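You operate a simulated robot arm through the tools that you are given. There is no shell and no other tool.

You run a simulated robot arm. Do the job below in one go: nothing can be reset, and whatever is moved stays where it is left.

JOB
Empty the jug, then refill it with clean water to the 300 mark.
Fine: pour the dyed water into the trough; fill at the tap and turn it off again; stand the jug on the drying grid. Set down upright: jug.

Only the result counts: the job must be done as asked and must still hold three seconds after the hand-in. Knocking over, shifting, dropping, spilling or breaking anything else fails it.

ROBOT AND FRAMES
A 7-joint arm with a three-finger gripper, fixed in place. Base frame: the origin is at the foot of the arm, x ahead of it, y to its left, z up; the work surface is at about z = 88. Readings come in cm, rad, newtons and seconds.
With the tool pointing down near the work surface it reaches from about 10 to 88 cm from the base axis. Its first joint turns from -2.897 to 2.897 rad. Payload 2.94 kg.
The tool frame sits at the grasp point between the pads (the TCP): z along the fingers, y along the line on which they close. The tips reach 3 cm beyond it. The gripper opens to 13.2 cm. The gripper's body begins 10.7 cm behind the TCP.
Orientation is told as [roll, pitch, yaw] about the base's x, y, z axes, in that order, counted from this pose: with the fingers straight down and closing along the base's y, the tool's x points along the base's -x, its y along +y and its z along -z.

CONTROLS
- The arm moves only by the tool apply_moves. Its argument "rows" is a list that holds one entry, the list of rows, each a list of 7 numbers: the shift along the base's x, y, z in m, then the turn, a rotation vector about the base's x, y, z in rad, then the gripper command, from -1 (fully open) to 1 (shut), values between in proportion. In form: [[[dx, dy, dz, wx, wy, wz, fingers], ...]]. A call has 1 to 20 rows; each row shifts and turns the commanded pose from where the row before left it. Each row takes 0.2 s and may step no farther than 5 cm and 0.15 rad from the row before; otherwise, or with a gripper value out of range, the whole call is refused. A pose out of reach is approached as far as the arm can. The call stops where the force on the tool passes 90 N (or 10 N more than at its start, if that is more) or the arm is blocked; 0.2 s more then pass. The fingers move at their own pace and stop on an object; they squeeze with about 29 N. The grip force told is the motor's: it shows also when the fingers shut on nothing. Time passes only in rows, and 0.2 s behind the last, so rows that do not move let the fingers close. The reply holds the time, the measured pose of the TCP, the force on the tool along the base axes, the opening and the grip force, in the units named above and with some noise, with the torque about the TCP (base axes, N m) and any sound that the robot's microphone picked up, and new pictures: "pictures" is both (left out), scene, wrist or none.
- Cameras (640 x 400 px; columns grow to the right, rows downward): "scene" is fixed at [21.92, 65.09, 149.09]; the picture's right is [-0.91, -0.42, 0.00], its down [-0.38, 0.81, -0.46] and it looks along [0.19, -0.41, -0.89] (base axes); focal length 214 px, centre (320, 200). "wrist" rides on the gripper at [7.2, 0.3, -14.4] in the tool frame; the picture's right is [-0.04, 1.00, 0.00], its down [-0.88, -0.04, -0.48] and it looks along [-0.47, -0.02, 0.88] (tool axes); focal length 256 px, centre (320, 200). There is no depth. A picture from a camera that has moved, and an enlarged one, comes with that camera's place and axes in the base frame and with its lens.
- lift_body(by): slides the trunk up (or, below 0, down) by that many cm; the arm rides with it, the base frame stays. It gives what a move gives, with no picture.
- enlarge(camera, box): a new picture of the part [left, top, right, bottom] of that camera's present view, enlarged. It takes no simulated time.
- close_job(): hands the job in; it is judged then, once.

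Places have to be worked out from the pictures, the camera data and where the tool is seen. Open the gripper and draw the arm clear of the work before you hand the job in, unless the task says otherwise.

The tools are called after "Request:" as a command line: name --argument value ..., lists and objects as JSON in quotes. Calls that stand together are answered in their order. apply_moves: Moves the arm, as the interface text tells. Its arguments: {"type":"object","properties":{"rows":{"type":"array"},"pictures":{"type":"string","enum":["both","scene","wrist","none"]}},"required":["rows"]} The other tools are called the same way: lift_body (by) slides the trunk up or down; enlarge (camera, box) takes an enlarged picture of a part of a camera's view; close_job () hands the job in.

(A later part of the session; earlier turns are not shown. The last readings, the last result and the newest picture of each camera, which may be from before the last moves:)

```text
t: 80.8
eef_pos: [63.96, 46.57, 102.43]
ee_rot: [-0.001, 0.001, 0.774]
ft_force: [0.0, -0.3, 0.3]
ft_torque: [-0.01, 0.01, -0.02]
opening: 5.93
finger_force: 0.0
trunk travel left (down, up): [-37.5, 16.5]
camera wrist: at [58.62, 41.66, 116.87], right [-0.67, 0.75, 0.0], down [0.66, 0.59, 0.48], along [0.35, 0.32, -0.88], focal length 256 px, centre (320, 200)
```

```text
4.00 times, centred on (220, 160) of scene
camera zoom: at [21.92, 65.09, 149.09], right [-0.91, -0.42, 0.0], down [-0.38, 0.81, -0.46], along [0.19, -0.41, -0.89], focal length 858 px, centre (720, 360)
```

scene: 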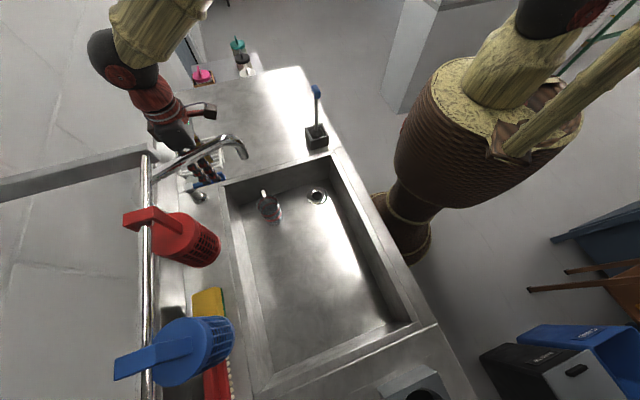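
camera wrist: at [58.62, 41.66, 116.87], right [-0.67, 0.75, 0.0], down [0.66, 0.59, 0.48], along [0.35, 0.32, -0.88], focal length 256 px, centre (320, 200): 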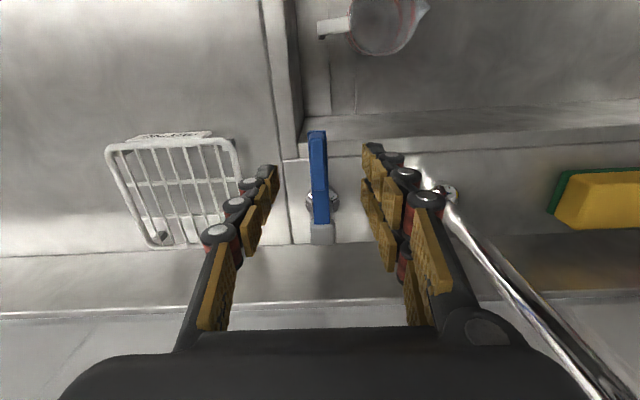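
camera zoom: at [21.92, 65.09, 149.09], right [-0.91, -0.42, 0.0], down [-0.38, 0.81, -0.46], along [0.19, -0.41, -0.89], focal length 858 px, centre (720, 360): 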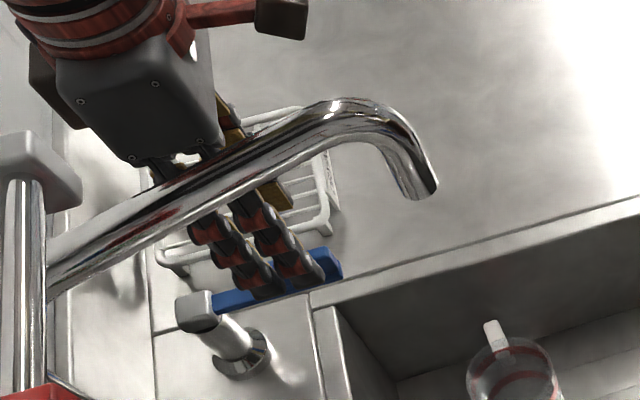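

The paddle sits midway between the two fingers. I lower 3.7 cm so the tips straddle it, then look.

Request:
apply_moves --rows '[[[0, 0, -0.012, 0, 0, 0, 0.1], [0, 0, -0.013, 0, 0, 0, 0.1], [0, 0, -0.012, 0, 0, 0, 0.1], [0, 0, 0, 0, 0, 0, 0.1]]]' --pictures "both"

Request:
enlarge --camera "wrist" --box '[220, 100, 420, 300]'

Request:
enlarge --camera "scene" --box '[160, 110, 280, 210]'

```text
t: 81.8
eef_pos: [63.55, 46.72, 98.83]
ee_rot: [0.0, 0.0, 0.772]
ft_force: [0.6, 0.0, -0.1]
ft_torque: [0.04, -0.01, -0.03]
opening: 5.95
finger_force: 0.1
trunk travel left (down, up): [-37.5, 16.5]
camera wrist: at [58.24, 41.83, 113.18], right [-0.67, 0.75, 0.0], down [0.66, 0.59, 0.48], along [0.35, 0.32, -0.88], focal length 256 px, centre (320, 200)
```

scene: 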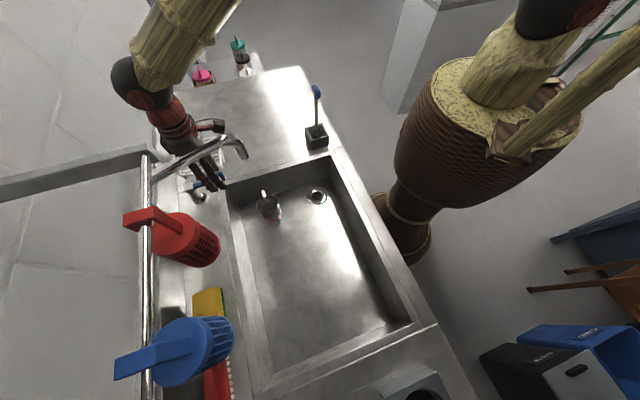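
wrist: 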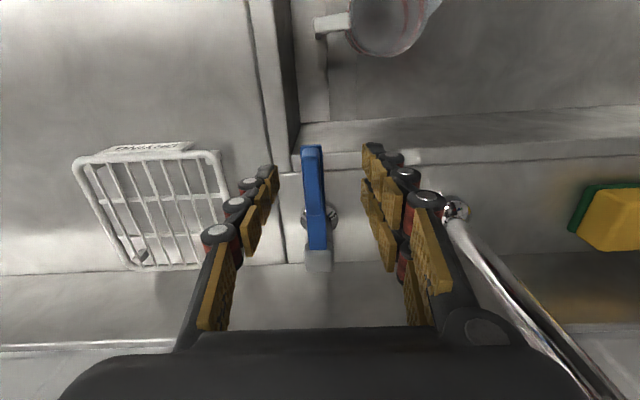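

```text
2.00 times, centred on (320, 200) of wrist
camera zoom: at [58.24, 41.83, 113.18], right [-0.67, 0.75, 0.0], down [0.66, 0.59, 0.48], along [0.35, 0.32, -0.88], focal length 512 px, centre (320, 200)
```

zoom: 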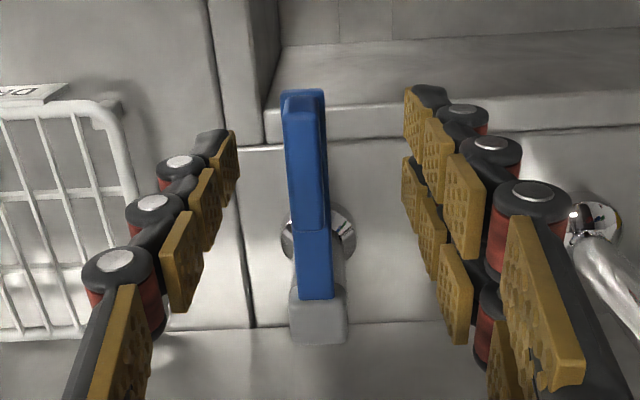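

```text
4.00 times, centred on (220, 160) of scene
camera zoom: at [21.92, 65.09, 149.09], right [-0.91, -0.42, 0.0], down [-0.38, 0.81, -0.46], along [0.19, -0.41, -0.89], focal length 858 px, centre (720, 360)
```

zoom: 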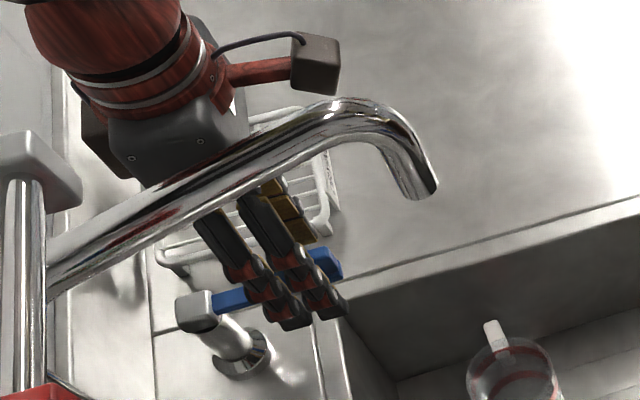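

The fingertips straddle the paddle. I gently push sideways away from the faucet (toward the grid side) in small steps, watching force and sound to find which way it opens.

Request:
apply_moves --rows '[[[0.004, -0.004, 0, 0, 0, 0, 0.1], [0.004, -0.004, 0, 0, 0, 0, 0.1], [0.003, -0.003, 0, 0, 0, 0, 0.1], [0.003, -0.003, 0, 0, 0, 0, 0.1], [0.003, -0.003, 0, 0, 0, 0, 0.1], [0, 0, 0, 0, 0, 0, 0.1]]]' --pictures "both"

```text
t: 83.2
eef_pos: [65.36, 44.98, 98.76]
ee_rot: [0.0, -0.001, 0.773]
ft_force: [0.1, 0.4, -0.5]
ft_torque: [0.0, 0.0, -0.02]
opening: 5.94
finger_force: 0.1
trunk travel left (down, up): [-37.5, 16.5]
camera wrist: at [60.09, 40.03, 113.11], right [-0.67, 0.75, 0.0], down [0.66, 0.59, 0.48], along [0.35, 0.32, -0.88], focal length 256 px, centre (320, 200)
```

scene: 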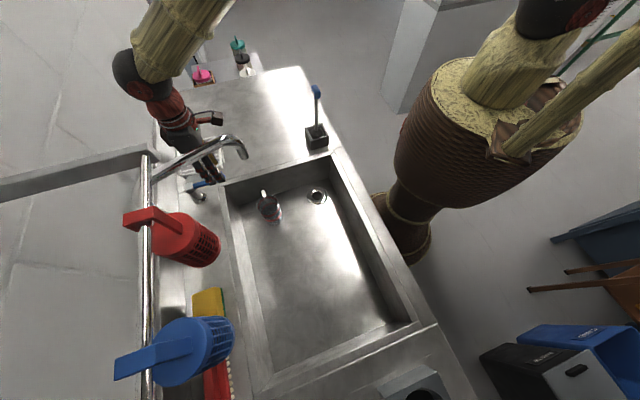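
wrist: 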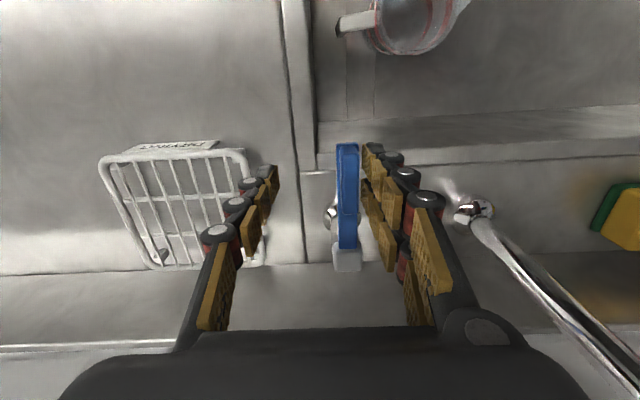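

The right-hand finger is now almost at the paddle. I push in 2-3 mm steps.

Request:
apply_moves --rows '[[[0.002, -0.002, 0, 0, 0, 0, 0.1], [0.002, -0.002, 0, 0, 0, 0, 0.1], [0.002, -0.002, 0, 0, 0, 0, 0.1], [0, 0, 0, 0, 0, 0, 0.1]]]' --pictures "both"

```text
t: 84.2
eef_pos: [66.01, 44.44, 98.71]
ee_rot: [0.0, 0.001, 0.774]
ft_force: [-4.8, 9.0, -2.7]
ft_torque: [0.19, 0.11, 0.15]
opening: 6.6
finger_force: 4.8
trunk travel left (down, up): [-37.5, 16.5]
camera wrist: at [60.6, 39.57, 113.07], right [-0.67, 0.74, 0.0], down [0.66, 0.59, 0.47], along [0.35, 0.32, -0.88], focal length 256 px, centre (320, 200)
```

scene: 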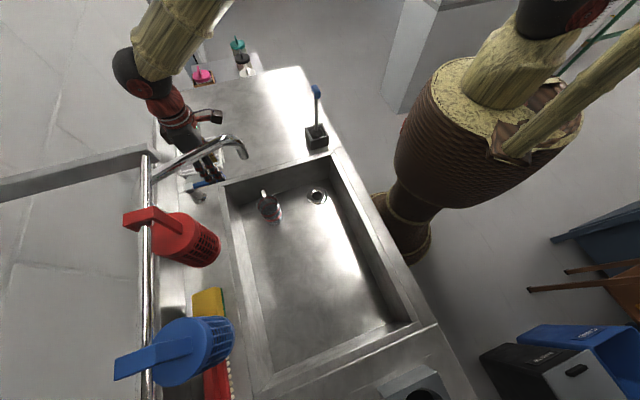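
wrist: 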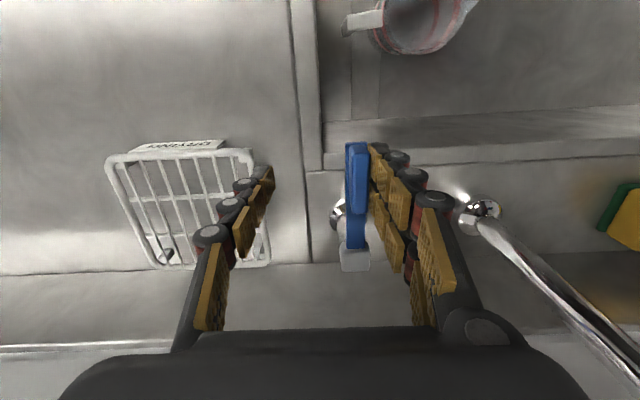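

That way resists (10 N, lever unmoved, fingers yielding), probably the closed stop. I go back to centre and grip the paddle to try the other direction with a firmer hold.

Request:
apply_moves --rows '[[[-0.005, 0.005, 0, 0, 0, 0, 0.1], [-0.007, 0.007, 0, 0, 0, 0, 0.1], [-0.007, 0.007, 0, 0, 0, 0, 0.1], [0, 0, 0, 0, 0, 0, 0.1]]]' --pictures "wrist"

Request:
enlarge --camera "wrist" --box '[220, 100, 420, 300]'

```text
t: 85.2
eef_pos: [63.98, 46.11, 98.72]
ee_rot: [0.001, -0.001, 0.773]
ft_force: [-0.5, 0.0, 0.2]
ft_torque: [0.01, -0.02, 0.03]
opening: 5.91
finger_force: 0.1
trunk travel left (down, up): [-37.5, 16.5]
camera wrist: at [58.6, 41.18, 113.12], right [-0.67, 0.75, 0.0], down [0.66, 0.59, 0.48], along [0.35, 0.32, -0.88], focal length 256 px, centre (320, 200)
```

wrist: 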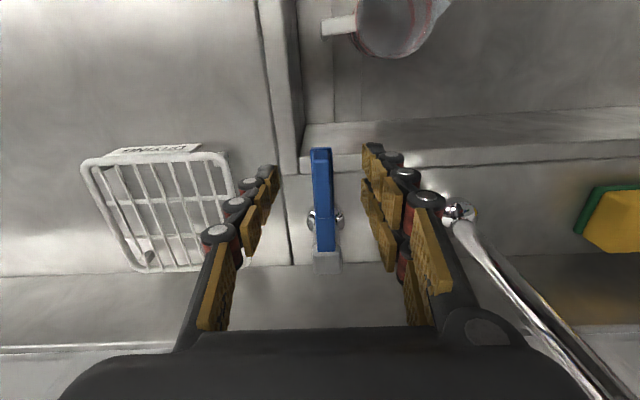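

```text
2.00 times, centred on (320, 200) of wrist
camera zoom: at [58.6, 41.18, 113.12], right [-0.67, 0.75, 0.0], down [0.66, 0.59, 0.48], along [0.35, 0.32, -0.88], focal length 512 px, centre (320, 200)
```

zoom: 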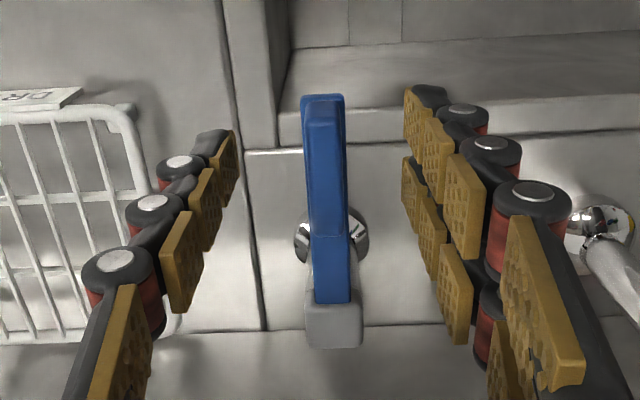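

The paddle is exactly centred. I close on it gently and try turning it the other way (toward the faucet) in small arc steps.

Request:
apply_moves --rows '[[[0, 0, 0, 0, 0, 0, 0.5], [0, 0, 0, 0, 0, 0, 0.8], [0, 0, 0, 0, 0, 0, 1], [0, 0, 0, 0, 0, 0, 1], [0, 0, 0, 0, 0, 0, 1], [0, 0, 0, 0, 0, 0, 1]]]' --pictures "wrist"

```text
t: 86.6
eef_pos: [63.8, 46.15, 98.73]
ee_rot: [-0.001, 0.002, 0.776]
ft_force: [-6.0, 5.9, -2.5]
ft_torque: [0.24, 0.07, 0.72]
opening: 1.18
finger_force: 38.4
trunk travel left (down, up): [-37.5, 16.5]
camera wrist: at [58.49, 41.3, 113.08], right [-0.67, 0.74, 0.0], down [0.66, 0.59, 0.47], along [0.35, 0.32, -0.88], focal length 256 px, centre (320, 200)
```

wrist: 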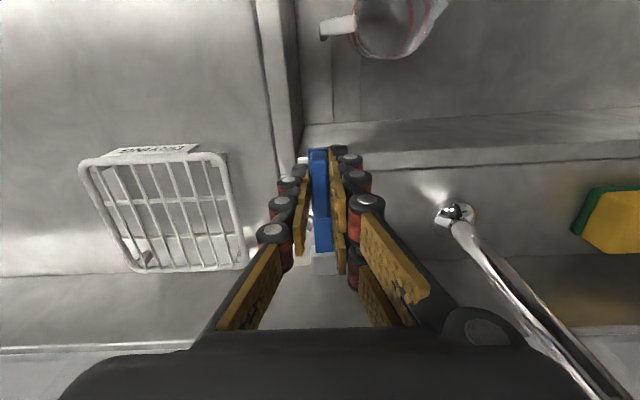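

The paddle is held (1.2 cm). Now small arc steps toward the faucet side.

Request:
apply_moves --rows '[[[-0.0022, 0.0021, 0, 0, 0, -0.036, 1], [-0.0022, 0.0021, 0, 0, 0, -0.036, 1], [-0.0022, 0.0021, 0, 0, 0, -0.036, 1], [0, 0, 0, 0, 0, 0, 1]]]' --pictures "both"

```text
t: 87.6
eef_pos: [63.2, 46.78, 98.69]
ee_rot: [0.0, 0.001, 0.664]
ft_force: [-13.9, 3.2, -1.2]
ft_torque: [0.09, 0.33, 0.93]
opening: 1.18
finger_force: 39.2
trunk travel left (down, up): [-37.5, 16.5]
camera wrist: at [57.39, 42.6, 113.08], right [-0.58, 0.81, 0.0], down [0.72, 0.51, 0.47], along [0.39, 0.28, -0.88], focal length 256 px, centre (320, 200)
```

scene: 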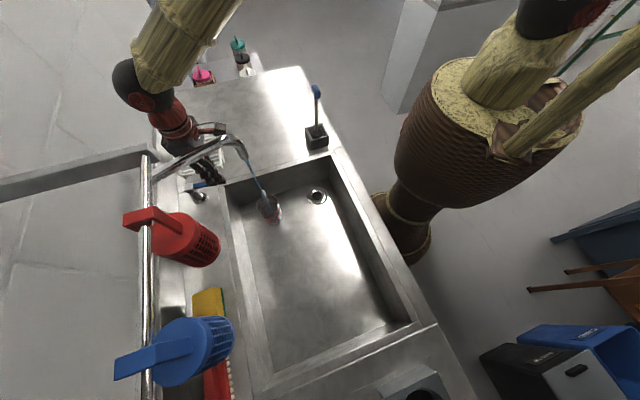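
wrist: 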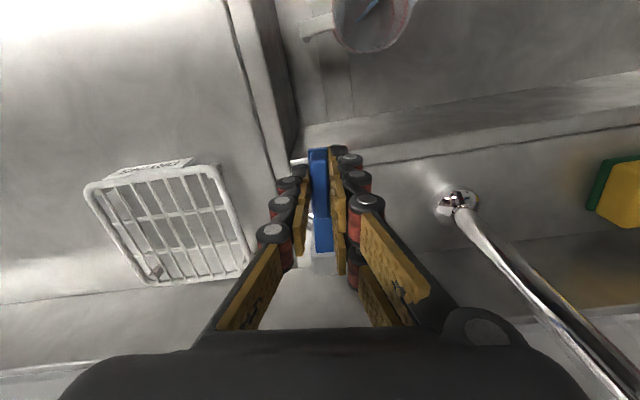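

Water is now running from the spout into the jug, so clockwise (toward the faucet) opens it. I check the stream and level (no time passes).

Request:
enlarge --camera "scene" --box '[220, 120, 310, 240]'

Request:
enlarge --camera "scene" --box '[245, 175, 300, 235]'

Request:
enlarge --camera "wrist" --box '[290, 0, 450, 80]'

```text
3.33 times, centred on (265, 180) of scene
camera zoom: at [21.92, 65.09, 149.09], right [-0.91, -0.42, 0.0], down [-0.38, 0.81, -0.46], along [0.19, -0.41, -0.89], focal length 715 px, centre (503, 267)
```

zoom: 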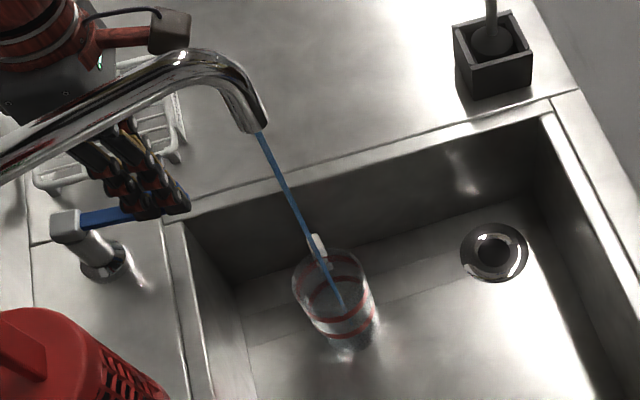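

```text
6.67 times, centred on (272, 205) of scene
camera zoom: at [21.92, 65.09, 149.09], right [-0.91, -0.42, 0.0], down [-0.38, 0.81, -0.46], along [0.19, -0.41, -0.89], focal length 1430 px, centre (637, 167)
```

zoom: 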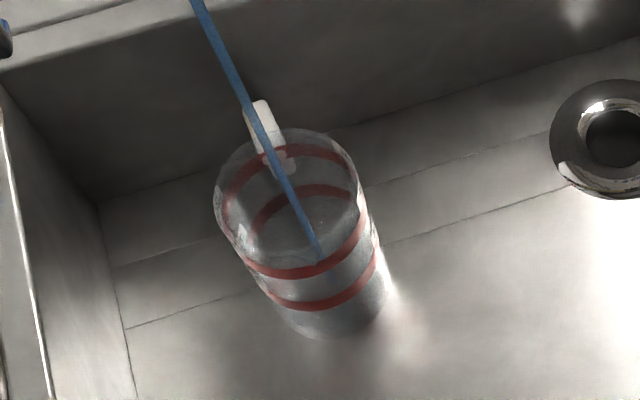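

```text
4.00 times, centred on (370, 40) of wrist
camera zoom: at [57.39, 42.6, 113.08], right [-0.58, 0.81, 0.0], down [0.72, 0.51, 0.47], along [0.39, 0.28, -0.88], focal length 1024 px, centre (120, 840)
```

zoom: 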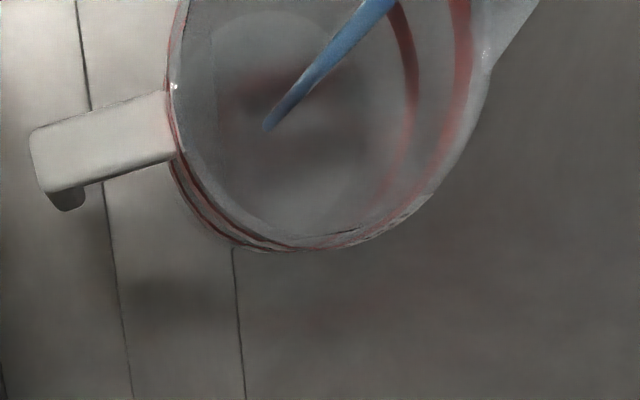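

The stream lands inside the jug. I hold for a short moment to measure the filling rate.

Request:
apply_moves --rows '[[[0, 0, 0, 0, 0, 0, 1]]]' --pictures "none"

Request:
enlarge --camera "scene" --box '[245, 175, 300, 235]'

Request:
enlarge --camera "wrist" --box '[290, 0, 450, 80]'

```text
t: 88.0
eef_pos: [63.29, 46.87, 98.6]
ee_rot: [-0.001, 0.001, 0.664]
ft_force: [-14.6, 3.1, -0.3]
ft_torque: [-0.19, 0.7, 0.98]
opening: 1.19
finger_force: 38.5
trunk travel left (down, up): [-37.5, 16.5]
```

```text
6.67 times, centred on (272, 205) of scene
camera zoom: at [21.92, 65.09, 149.09], right [-0.91, -0.42, 0.0], down [-0.38, 0.81, -0.46], along [0.19, -0.41, -0.89], focal length 1430 px, centre (637, 167)
```

zoom: 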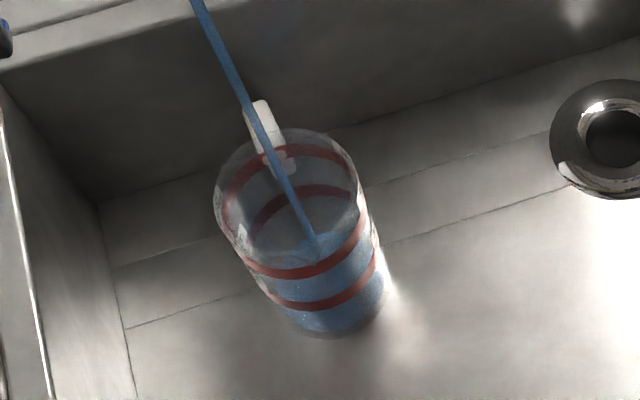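

```text
4.00 times, centred on (370, 40) of wrist
camera zoom: at [57.39, 42.6, 113.08], right [-0.58, 0.81, 0.0], down [0.72, 0.51, 0.47], along [0.39, 0.28, -0.88], focal length 1024 px, centre (120, 840)
```

zoom: 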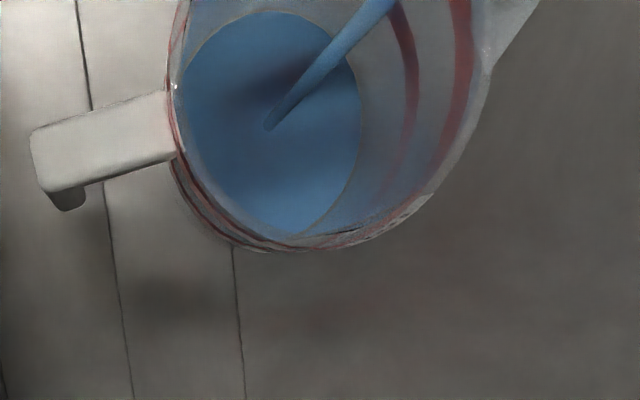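

The clean water shows as light blue in the jug. I zoom in more to read the level.

Request:
enlarge --camera "scene" --box '[258, 190, 284, 214]'

```text
16.00 times, centred on (271, 202) of scene
camera zoom: at [21.92, 65.09, 149.09], right [-0.91, -0.42, 0.0], down [-0.38, 0.81, -0.46], along [0.19, -0.41, -0.89], focal length 3432 px, centre (1104, 168)
```

zoom: 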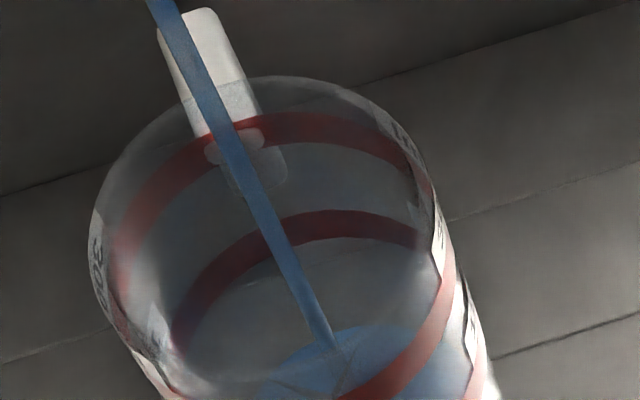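

I take the same zoom a bit lower to see the whole water surface.

Request:
enlarge --camera "scene" --box '[256, 192, 292, 228]'

```text
11.11 times, centred on (274, 210) of scene
camera zoom: at [21.92, 65.09, 149.09], right [-0.91, -0.42, 0.0], down [-0.38, 0.81, -0.46], along [0.19, -0.41, -0.89], focal length 2383 px, centre (831, 89)
```

zoom: 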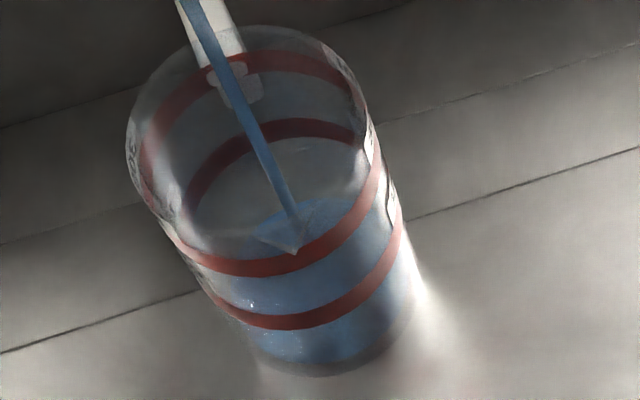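

The surface is still low (roughly 1-3 cm). I let it run 0.6 s more and compare.

Request:
apply_moves --rows '[[[0, 0, 0, 0, 0, 0, 1], [0, 0, 0, 0, 0, 0, 1]]]' --pictures "none"

Request:
enlarge --camera "scene" --box '[256, 192, 292, 228]'

Request:
enlarge --camera "wrist" --box '[290, 0, 450, 80]'

```text
t: 88.6
eef_pos: [63.26, 46.82, 98.64]
ee_rot: [0.0, 0.002, 0.666]
ft_force: [-16.2, 2.5, -0.2]
ft_torque: [-0.24, 0.64, 0.98]
opening: 1.18
finger_force: 38.8
trunk travel left (down, up): [-37.5, 16.5]
```

```text
11.11 times, centred on (274, 210) of scene
camera zoom: at [21.92, 65.09, 149.09], right [-0.91, -0.42, 0.0], down [-0.38, 0.81, -0.46], along [0.19, -0.41, -0.89], focal length 2383 px, centre (831, 89)
```

zoom: 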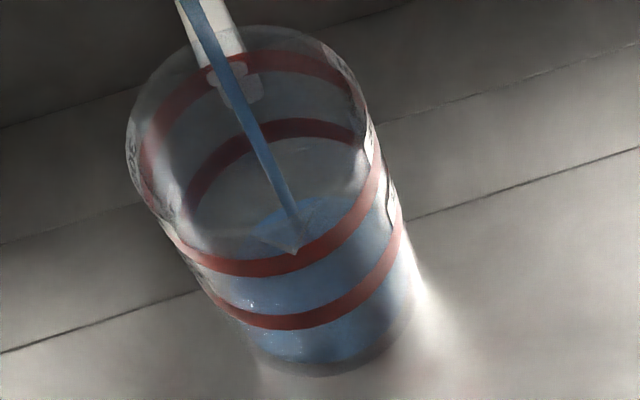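

```text
4.00 times, centred on (370, 40) of wrist
camera zoom: at [57.39, 42.59, 113.08], right [-0.58, 0.81, 0.0], down [0.72, 0.51, 0.47], along [0.39, 0.28, -0.88], focal length 1024 px, centre (120, 840)
```

zoom: 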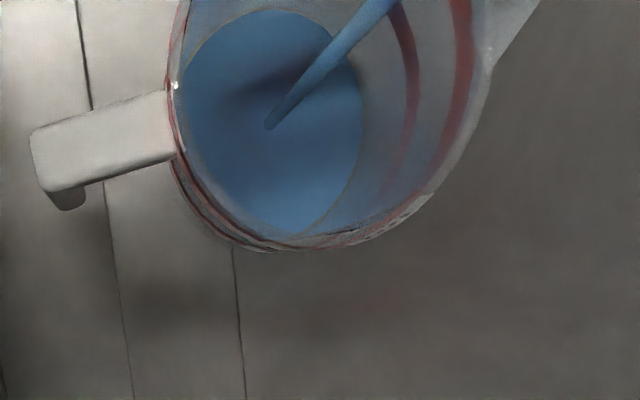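

The rise is slow at this opening, which suits precise filling. I let it run about 4 s and measure.

Request:
apply_moves --rows '[[[0, 0, 0, 0, 0, 0, 1], [0, 0, 0, 0, 0, 0, 1], [0, 0, 0, 0, 0, 0, 1], [0, 0, 0, 0, 0, 0, 1], [0, 0, 0, 0, 0, 0, 1], [0, 0, 0, 0, 0, 0, 1], [0, 0, 0, 0, 0, 0, 1], [0, 0, 0, 0, 0, 0, 1], [0, 0, 0, 0, 0, 0, 1], [0, 0, 0, 0, 0, 0, 1], [0, 0, 0, 0, 0, 0, 1], [0, 0, 0, 0, 0, 0, 1], [0, 0, 0, 0, 0, 0, 1], [0, 0, 0, 0, 0, 0, 1], [0, 0, 0, 0, 0, 0, 1], [0, 0, 0, 0, 0, 0, 1], [0, 0, 0, 0, 0, 0, 1], [0, 0, 0, 0, 0, 0, 1]]]' --pictures "none"

Request:
enlarge --camera "scene" --box '[256, 192, 292, 228]'

Request:
enlarge --camera "wrist" --box '[290, 0, 450, 80]'

```text
t: 92.4
eef_pos: [63.36, 46.82, 98.65]
ee_rot: [0.001, 0.002, 0.663]
ft_force: [-18.9, -1.2, -6.5]
ft_torque: [-0.08, 0.53, 1.02]
opening: 1.16
finger_force: 38.8
trunk travel left (down, up): [-37.5, 16.5]
```

```text
11.11 times, centred on (274, 210) of scene
camera zoom: at [21.92, 65.09, 149.09], right [-0.91, -0.42, 0.0], down [-0.38, 0.81, -0.46], along [0.19, -0.41, -0.89], focal length 2383 px, centre (831, 89)
```

zoom: 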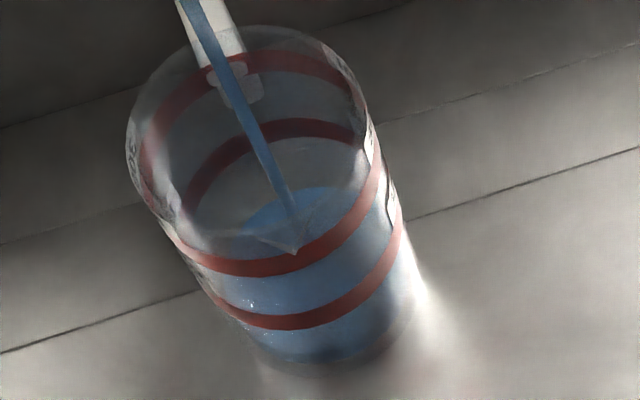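

```text
4.00 times, centred on (370, 40) of wrist
camera zoom: at [57.4, 42.59, 113.08], right [-0.58, 0.81, 0.0], down [0.71, 0.51, 0.47], along [0.39, 0.28, -0.88], focal length 1024 px, centre (120, 840)
```

zoom: 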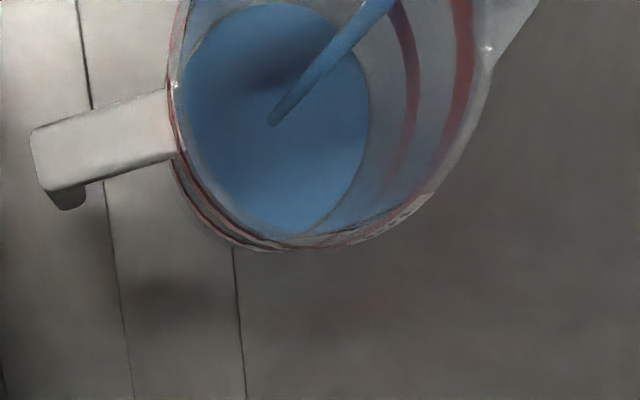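

About 5 ml/s and the level near 50 ml. I open the lever slightly further to speed it up, keeping it controllable.

Request:
apply_moves --rows '[[[-0.0025, 0.0018, 0, 0, 0, -0.036, 1], [-0.0025, 0.0018, 0, 0, 0, -0.036, 1], [0, 0, 0, 0, 0, 0, 1], [0, 0, 0, 0, 0, 0, 1], [0, 0, 0, 0, 0, 0, 1], [0, 0, 0, 0, 0, 0, 1], [0, 0, 0, 0, 0, 0, 1], [0, 0, 0, 0, 0, 0, 1], [0, 0, 0, 0, 0, 0, 1], [0, 0, 0, 0, 0, 0, 1]]]' --pictures "both"

Request:
enlarge --camera "scene" --box '[256, 192, 292, 228]'

Request:
enlarge --camera "wrist" --box '[290, 0, 450, 80]'

```text
t: 94.6
eef_pos: [62.96, 47.44, 98.61]
ee_rot: [0.001, 0.003, 0.592]
ft_force: [-13.4, 6.0, -16.7]
ft_torque: [0.06, 0.49, 1.13]
opening: 1.19
finger_force: 38.5
trunk travel left (down, up): [-37.5, 16.5]
camera wrist: at [56.77, 43.51, 113.1], right [-0.52, 0.85, 0.0], down [0.75, 0.46, 0.47], along [0.4, 0.25, -0.88], focal length 256 px, centre (320, 200)
```

scene: 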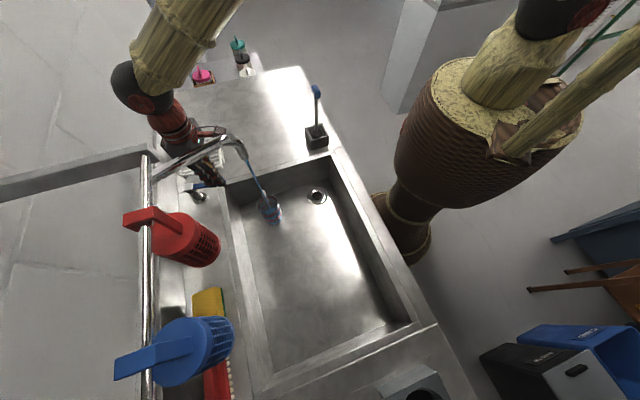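
wrist: 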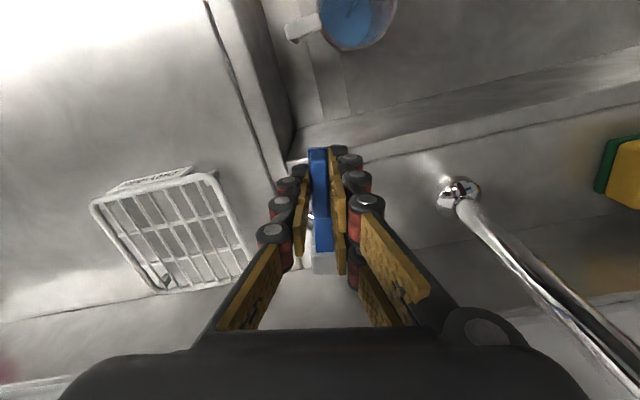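

```text
11.11 times, centred on (274, 210) of scene
camera zoom: at [21.92, 65.09, 149.09], right [-0.91, -0.42, 0.0], down [-0.38, 0.81, -0.46], along [0.19, -0.41, -0.89], focal length 2383 px, centre (831, 89)
```

zoom: 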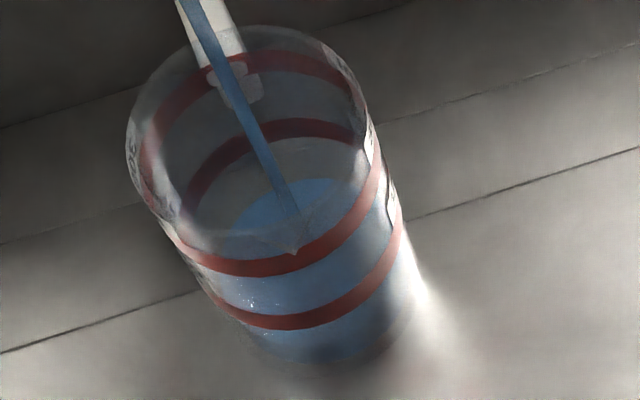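

```text
4.00 times, centred on (370, 40) of wrist
camera zoom: at [56.77, 43.51, 113.1], right [-0.52, 0.85, 0.0], down [0.75, 0.46, 0.47], along [0.4, 0.25, -0.88], focal length 1024 px, centre (120, 840)
```

zoom: 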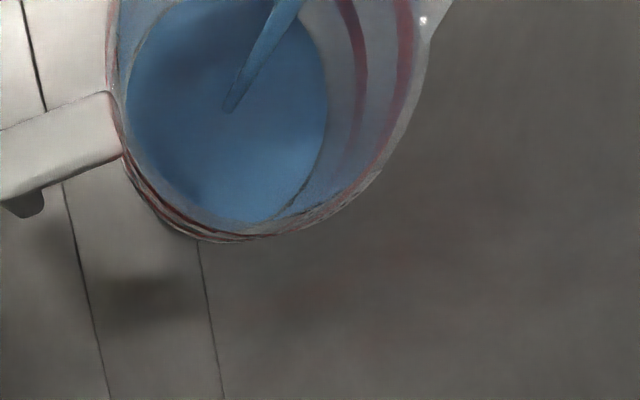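

Now about 7 ml/s; the surface is ~3 cm below the 150 ring. I keep holding, easing the hand down 1 mm to relieve the vertical load on the paddle.

Request:
apply_moves --rows '[[[0, 0, -0.001, 0, 0, 0, 1], [0, 0, 0, 0, 0, 0, 1], [0, 0, 0, 0, 0, 0, 1], [0, 0, 0, 0, 0, 0, 1], [0, 0, 0, 0, 0, 0, 1], [0, 0, 0, 0, 0, 0, 1], [0, 0, 0, 0, 0, 0, 1], [0, 0, 0, 0, 0, 0, 1], [0, 0, 0, 0, 0, 0, 1], [0, 0, 0, 0, 0, 0, 1], [0, 0, 0, 0, 0, 0, 1], [0, 0, 0, 0, 0, 0, 1], [0, 0, 0, 0, 0, 0, 1], [0, 0, 0, 0, 0, 0, 1], [0, 0, 0, 0, 0, 0, 1], [0, 0, 0, 0, 0, 0, 1], [0, 0, 0, 0, 0, 0, 1], [0, 0, 0, 0, 0, 0, 1], [0, 0, 0, 0, 0, 0, 1]]]' --pictures "none"

Request:
enlarge --camera "scene" --box '[256, 192, 292, 228]'

```text
t: 98.6
eef_pos: [63.01, 47.38, 98.63]
ee_rot: [0.0, 0.001, 0.593]
ft_force: [-13.0, 5.5, 0.7]
ft_torque: [0.11, 0.4, 1.07]
opening: 1.2
finger_force: 39.3
trunk travel left (down, up): [-37.5, 16.5]
```

```text
11.11 times, centred on (274, 210) of scene
camera zoom: at [21.92, 65.09, 149.09], right [-0.91, -0.42, 0.0], down [-0.38, 0.81, -0.46], along [0.19, -0.41, -0.89], focal length 2383 px, centre (831, 89)
```

zoom: 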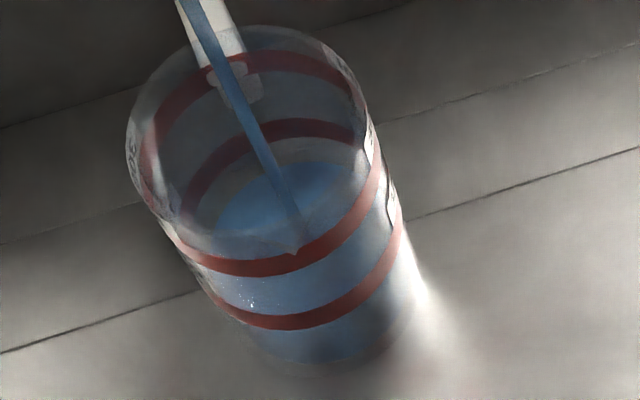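

The surface back edge is ~30 px below the 150 ring and climbing ~4.5 px/s. I continue for 4 s.

Request:
apply_moves --rows '[[[0, 0, 0, 0, 0, 0, 1], [0, 0, 0, 0, 0, 0, 1], [0, 0, 0, 0, 0, 0, 1], [0, 0, 0, 0, 0, 0, 1], [0, 0, 0, 0, 0, 0, 1], [0, 0, 0, 0, 0, 0, 1], [0, 0, 0, 0, 0, 0, 1], [0, 0, 0, 0, 0, 0, 1], [0, 0, 0, 0, 0, 0, 1], [0, 0, 0, 0, 0, 0, 1], [0, 0, 0, 0, 0, 0, 1], [0, 0, 0, 0, 0, 0, 1], [0, 0, 0, 0, 0, 0, 1], [0, 0, 0, 0, 0, 0, 1], [0, 0, 0, 0, 0, 0, 1], [0, 0, 0, 0, 0, 0, 1], [0, 0, 0, 0, 0, 0, 1], [0, 0, 0, 0, 0, 0, 1], [0, 0, 0, 0, 0, 0, 1]]]' --pictures "none"

Request:
enlarge --camera "scene" --box '[256, 192, 292, 228]'

```text
t: 102.6
eef_pos: [62.99, 47.49, 98.74]
ee_rot: [0.001, 0.001, 0.592]
ft_force: [-10.0, 8.5, 4.3]
ft_torque: [0.22, 0.22, 1.06]
opening: 1.2
finger_force: 38.6
trunk travel left (down, up): [-37.5, 16.5]
```

```text
11.11 times, centred on (274, 210) of scene
camera zoom: at [21.92, 65.09, 149.09], right [-0.91, -0.42, 0.0], down [-0.38, 0.81, -0.46], along [0.19, -0.41, -0.89], focal length 2383 px, centre (831, 89)
```

zoom: 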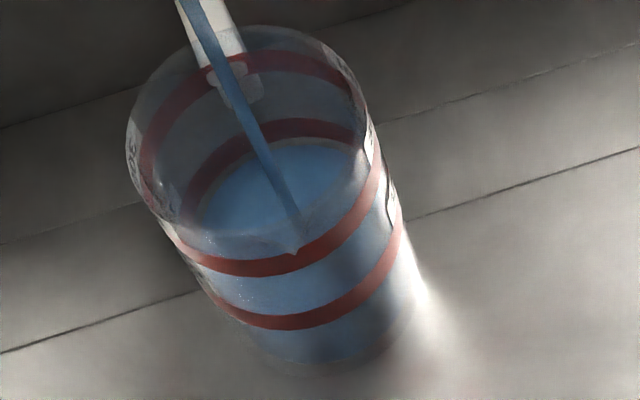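

The level has reached the lower edge of the 150 ring. I continue in 4 s slices.

Request:
apply_moves --rows '[[[0, 0, 0, 0, 0, 0, 1], [0, 0, 0, 0, 0, 0, 1], [0, 0, 0, 0, 0, 0, 1], [0, 0, 0, 0, 0, 0, 1], [0, 0, 0, 0, 0, 0, 1], [0, 0, 0, 0, 0, 0, 1], [0, 0, 0, 0, 0, 0, 1], [0, 0, 0, 0, 0, 0, 1], [0, 0, 0, 0, 0, 0, 1], [0, 0, 0, 0, 0, 0, 1], [0, 0, 0, 0, 0, 0, 1], [0, 0, 0, 0, 0, 0, 1], [0, 0, 0, 0, 0, 0, 1], [0, 0, 0, 0, 0, 0, 1], [0, 0, 0, 0, 0, 0, 1], [0, 0, 0, 0, 0, 0, 1], [0, 0, 0, 0, 0, 0, 1], [0, 0, 0, 0, 0, 0, 1], [0, 0, 0, 0, 0, 0, 1]]]' --pictures "none"

Request:
enlarge --camera "scene" --box '[256, 192, 292, 228]'

Request:
enlarge --camera "scene" --box '[258, 192, 282, 216]'

```text
t: 106.6
eef_pos: [62.89, 47.42, 98.71]
ee_rot: [-0.001, 0.0, 0.595]
ft_force: [-8.5, 9.6, 6.1]
ft_torque: [0.27, 0.18, 1.06]
opening: 1.18
finger_force: 39.1
trunk travel left (down, up): [-37.5, 16.5]
```

```text
11.11 times, centred on (274, 210) of scene
camera zoom: at [21.92, 65.09, 149.09], right [-0.91, -0.42, 0.0], down [-0.38, 0.81, -0.46], along [0.19, -0.41, -0.89], focal length 2383 px, centre (831, 89)
```

zoom: 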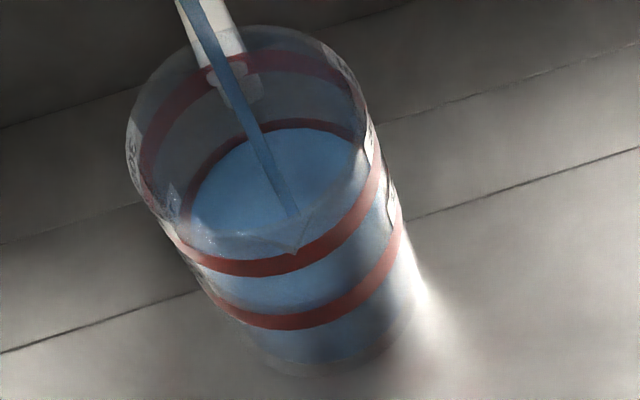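

```text
16.00 times, centred on (270, 204) of scene
camera zoom: at [21.92, 65.09, 149.09], right [-0.91, -0.42, 0.0], down [-0.38, 0.81, -0.46], along [0.19, -0.41, -0.89], focal length 3432 px, centre (1120, 136)
```

zoom: 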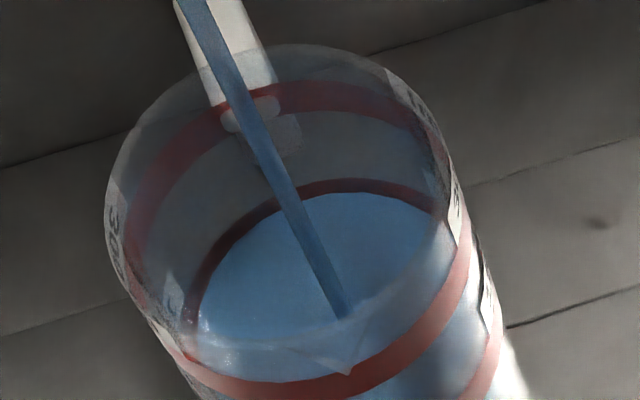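

The surface is now at the middle of the 150 ring. I continue and keep checking the rate.

Request:
apply_moves --rows '[[[0, 0, 0, 0, 0, 0, 1], [0, 0, 0, 0, 0, 0, 1], [0, 0, 0, 0, 0, 0, 1], [0, 0, 0, 0, 0, 0, 1], [0, 0, 0, 0, 0, 0, 1], [0, 0, 0, 0, 0, 0, 1], [0, 0, 0, 0, 0, 0, 1], [0, 0, 0, 0, 0, 0, 1], [0, 0, 0, 0, 0, 0, 1], [0, 0, 0, 0, 0, 0, 1], [0, 0, 0, 0, 0, 0, 1], [0, 0, 0, 0, 0, 0, 1], [0, 0, 0, 0, 0, 0, 1], [0, 0, 0, 0, 0, 0, 1], [0, 0, 0, 0, 0, 0, 1], [0, 0, 0, 0, 0, 0, 1], [0, 0, 0, 0, 0, 0, 1], [0, 0, 0, 0, 0, 0, 1], [0, 0, 0, 0, 0, 0, 1]]]' --pictures "none"

Request:
enlarge --camera "scene" --box '[256, 192, 292, 228]'

Request:
enlarge --camera "scene" --box '[258, 192, 282, 216]'

```text
t: 110.6
eef_pos: [62.9, 47.4, 98.85]
ee_rot: [0.0, 0.0, 0.594]
ft_force: [-7.6, 9.6, 6.8]
ft_torque: [0.24, 0.19, 1.05]
opening: 1.18
finger_force: 38.5
trunk travel left (down, up): [-37.5, 16.5]
```

```text
11.11 times, centred on (274, 210) of scene
camera zoom: at [21.92, 65.09, 149.09], right [-0.91, -0.42, 0.0], down [-0.38, 0.81, -0.46], along [0.19, -0.41, -0.89], focal length 2383 px, centre (831, 89)
```

zoom: 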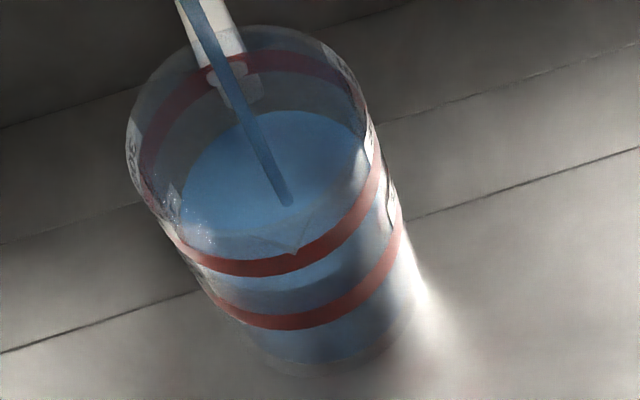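

```text
16.00 times, centred on (270, 204) of scene
camera zoom: at [21.92, 65.09, 149.09], right [-0.91, -0.42, 0.0], down [-0.38, 0.81, -0.46], along [0.19, -0.41, -0.89], focal length 3432 px, centre (1120, 136)
```

zoom: 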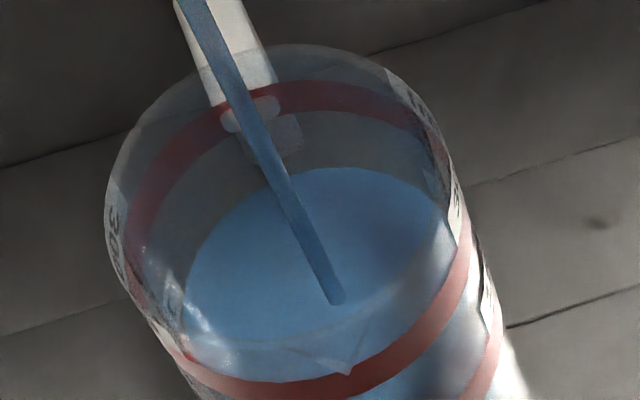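

Now ~9-10 ml/s; the surface back edge must rise from row 168 to about 103 in this zoom to reach the middle of the 300 ring. I run 4 s more.

Request:
apply_moves --rows '[[[0, 0, 0, 0, 0, 0, 1], [0, 0, 0, 0, 0, 0, 1], [0, 0, 0, 0, 0, 0, 1], [0, 0, 0, 0, 0, 0, 1], [0, 0, 0, 0, 0, 0, 1], [0, 0, 0, 0, 0, 0, 1], [0, 0, 0, 0, 0, 0, 1], [0, 0, 0, 0, 0, 0, 1], [0, 0, 0, 0, 0, 0, 1], [0, 0, 0, 0, 0, 0, 1], [0, 0, 0, 0, 0, 0, 1], [0, 0, 0, 0, 0, 0, 1], [0, 0, 0, 0, 0, 0, 1], [0, 0, 0, 0, 0, 0, 1], [0, 0, 0, 0, 0, 0, 1], [0, 0, 0, 0, 0, 0, 1], [0, 0, 0, 0, 0, 0, 1], [0, 0, 0, 0, 0, 0, 1], [0, 0, 0, 0, 0, 0, 1]]]' --pictures "none"

Request:
enlarge --camera "scene" --box '[258, 192, 282, 216]'

```text
t: 114.6
eef_pos: [62.93, 47.36, 98.68]
ee_rot: [-0.002, -0.001, 0.594]
ft_force: [-7.9, 9.8, 6.7]
ft_torque: [0.3, 0.17, 1.1]
opening: 1.17
finger_force: 38.6
trunk travel left (down, up): [-37.5, 16.5]
```

```text
16.00 times, centred on (270, 204) of scene
camera zoom: at [21.92, 65.09, 149.09], right [-0.91, -0.42, 0.0], down [-0.38, 0.81, -0.46], along [0.19, -0.41, -0.89], focal length 3432 px, centre (1120, 136)
```

zoom: 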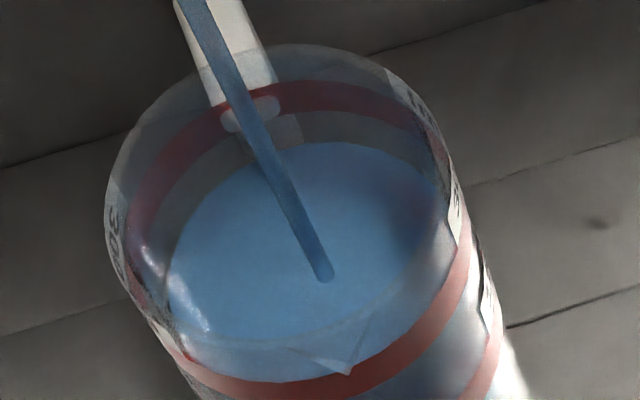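

Back edge at row ~142, rising ~6.5 px/s. I run 2.6 s more and re-measure before closing.

Request:
apply_moves --rows '[[[0, 0, 0, 0, 0, 0, 1], [0, 0, 0, 0, 0, 0, 1], [0, 0, 0, 0, 0, 0, 1], [0, 0, 0, 0, 0, 0, 1], [0, 0, 0, 0, 0, 0, 1], [0, 0, 0, 0, 0, 0, 1], [0, 0, 0, 0, 0, 0, 1], [0, 0, 0, 0, 0, 0, 1], [0, 0, 0, 0, 0, 0, 1], [0, 0, 0, 0, 0, 0, 1], [0, 0, 0, 0, 0, 0, 1], [0, 0, 0, 0, 0, 0, 1]]]' --pictures "none"

Request:
enlarge --camera "scene" --box '[258, 192, 282, 216]'

```text
t: 117.2
eef_pos: [62.95, 47.38, 98.72]
ee_rot: [0.0, -0.001, 0.594]
ft_force: [-8.1, 9.6, 5.7]
ft_torque: [0.26, 0.14, 1.07]
opening: 1.18
finger_force: 38.7
trunk travel left (down, up): [-37.5, 16.5]
```

```text
16.00 times, centred on (270, 204) of scene
camera zoom: at [21.92, 65.09, 149.09], right [-0.91, -0.42, 0.0], down [-0.38, 0.81, -0.46], along [0.19, -0.41, -0.89], focal length 3432 px, centre (1120, 136)
```

zoom: 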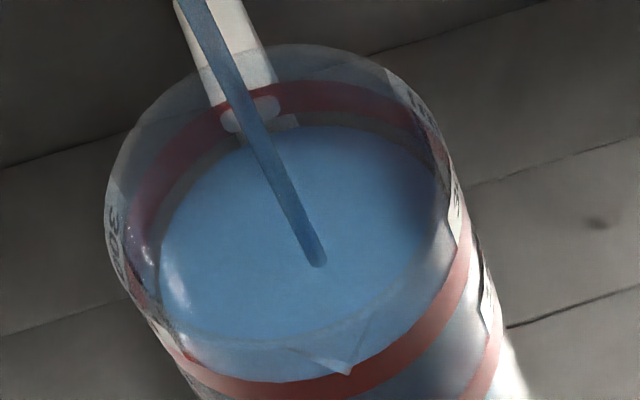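

Back edge at ~126, about 22 px to go. I run 2 s more, then I will close.

Request:
apply_moves --rows '[[[0, 0, 0, 0, 0, 0, 1], [0, 0, 0, 0, 0, 0, 1], [0, 0, 0, 0, 0, 0, 1], [0, 0, 0, 0, 0, 0, 1], [0, 0, 0, 0, 0, 0, 1], [0, 0, 0, 0, 0, 0, 1], [0, 0, 0, 0, 0, 0, 1], [0, 0, 0, 0, 0, 0, 1], [0, 0, 0, 0, 0, 0, 1]]]' --pictures "none"

Request:
enlarge --camera "scene" --box '[258, 192, 282, 216]'

Request:
enlarge --camera "wrist" --box '[220, 0, 420, 220]'

```text
t: 119.2
eef_pos: [62.86, 47.36, 98.66]
ee_rot: [-0.001, 0.001, 0.593]
ft_force: [-8.7, 10.5, 4.8]
ft_torque: [0.28, 0.16, 1.06]
opening: 1.18
finger_force: 38.4
trunk travel left (down, up): [-37.5, 16.5]
```

```text
16.00 times, centred on (270, 204) of scene
camera zoom: at [21.92, 65.09, 149.09], right [-0.91, -0.42, 0.0], down [-0.38, 0.81, -0.46], along [0.19, -0.41, -0.89], focal length 3432 px, centre (1120, 136)
```

zoom: 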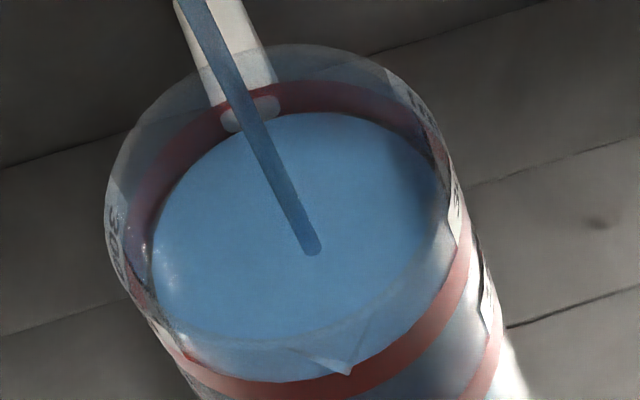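

```text
1.82 times, centred on (320, 110) of wrist
camera zoom: at [56.75, 43.52, 113.07], right [-0.52, 0.85, 0.0], down [0.75, 0.46, 0.48], along [0.41, 0.25, -0.88], focal length 465 px, centre (320, 364)
```

zoom: 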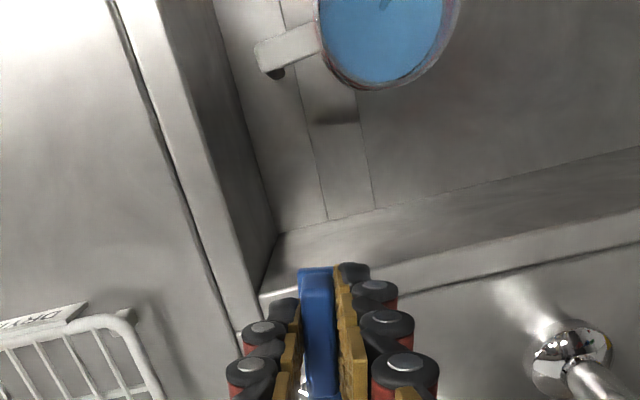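

The edge just touches the lower edge of the 300 ring. I turn the lever back to its closed position now.

Request:
apply_moves --rows '[[[0.004, -0.0033, 0, 0, 0, 0.06, 1], [0.004, -0.0033, 0, 0, 0, 0.06, 1], [0.0036, -0.0033, 0, 0, 0, 0.06, 1], [0.001, -0.001, 0, 0, 0, 0, 1], [0, 0, 0, 0, 0, 0, 1]]]' --pictures "both"

Request:
enlarge --camera "scene" --box '[258, 192, 282, 216]'

Request:
enlarge --camera "scene" --box '[170, 120, 300, 230]'

```text
t: 120.4
eef_pos: [63.97, 46.18, 98.59]
ee_rot: [-0.001, 0.003, 0.775]
ft_force: [-29.7, 5.2, 11.3]
ft_torque: [-0.2, 1.14, 1.04]
opening: 1.15
finger_force: 39.1
trunk travel left (down, up): [-37.5, 16.5]
camera wrist: at [58.57, 41.32, 113.08], right [-0.67, 0.74, 0.0], down [0.66, 0.59, 0.47], along [0.35, 0.32, -0.88], focal length 256 px, centre (320, 200)
```

scene: 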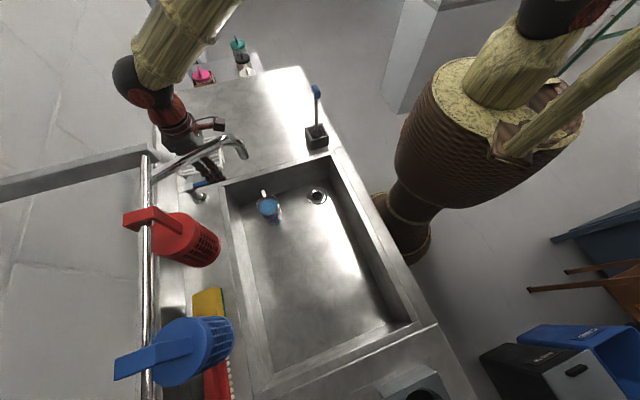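
wrist: 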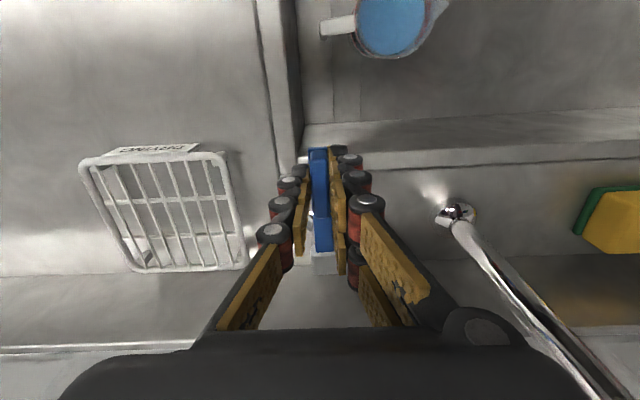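

```text
16.00 times, centred on (270, 204) of scene
camera zoom: at [21.92, 65.09, 149.09], right [-0.91, -0.42, 0.0], down [-0.38, 0.81, -0.46], along [0.19, -0.41, -0.89], focal length 3432 px, centre (1120, 136)
```

zoom: 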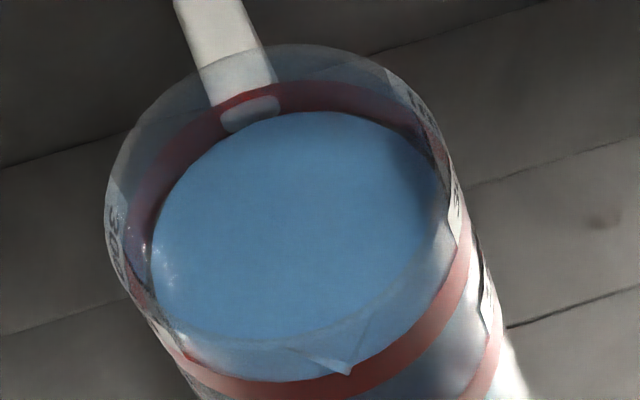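

```text
3.64 times, centred on (235, 175) of scene
camera zoom: at [21.92, 65.09, 149.09], right [-0.91, -0.42, 0.0], down [-0.38, 0.81, -0.46], along [0.19, -0.41, -0.89], focal length 780 px, centre (629, 291)
```

zoom: 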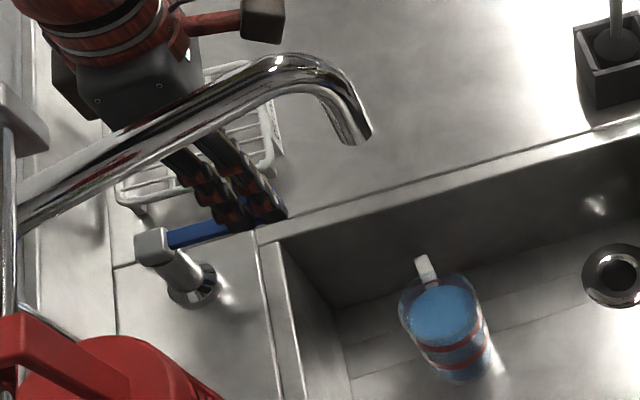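

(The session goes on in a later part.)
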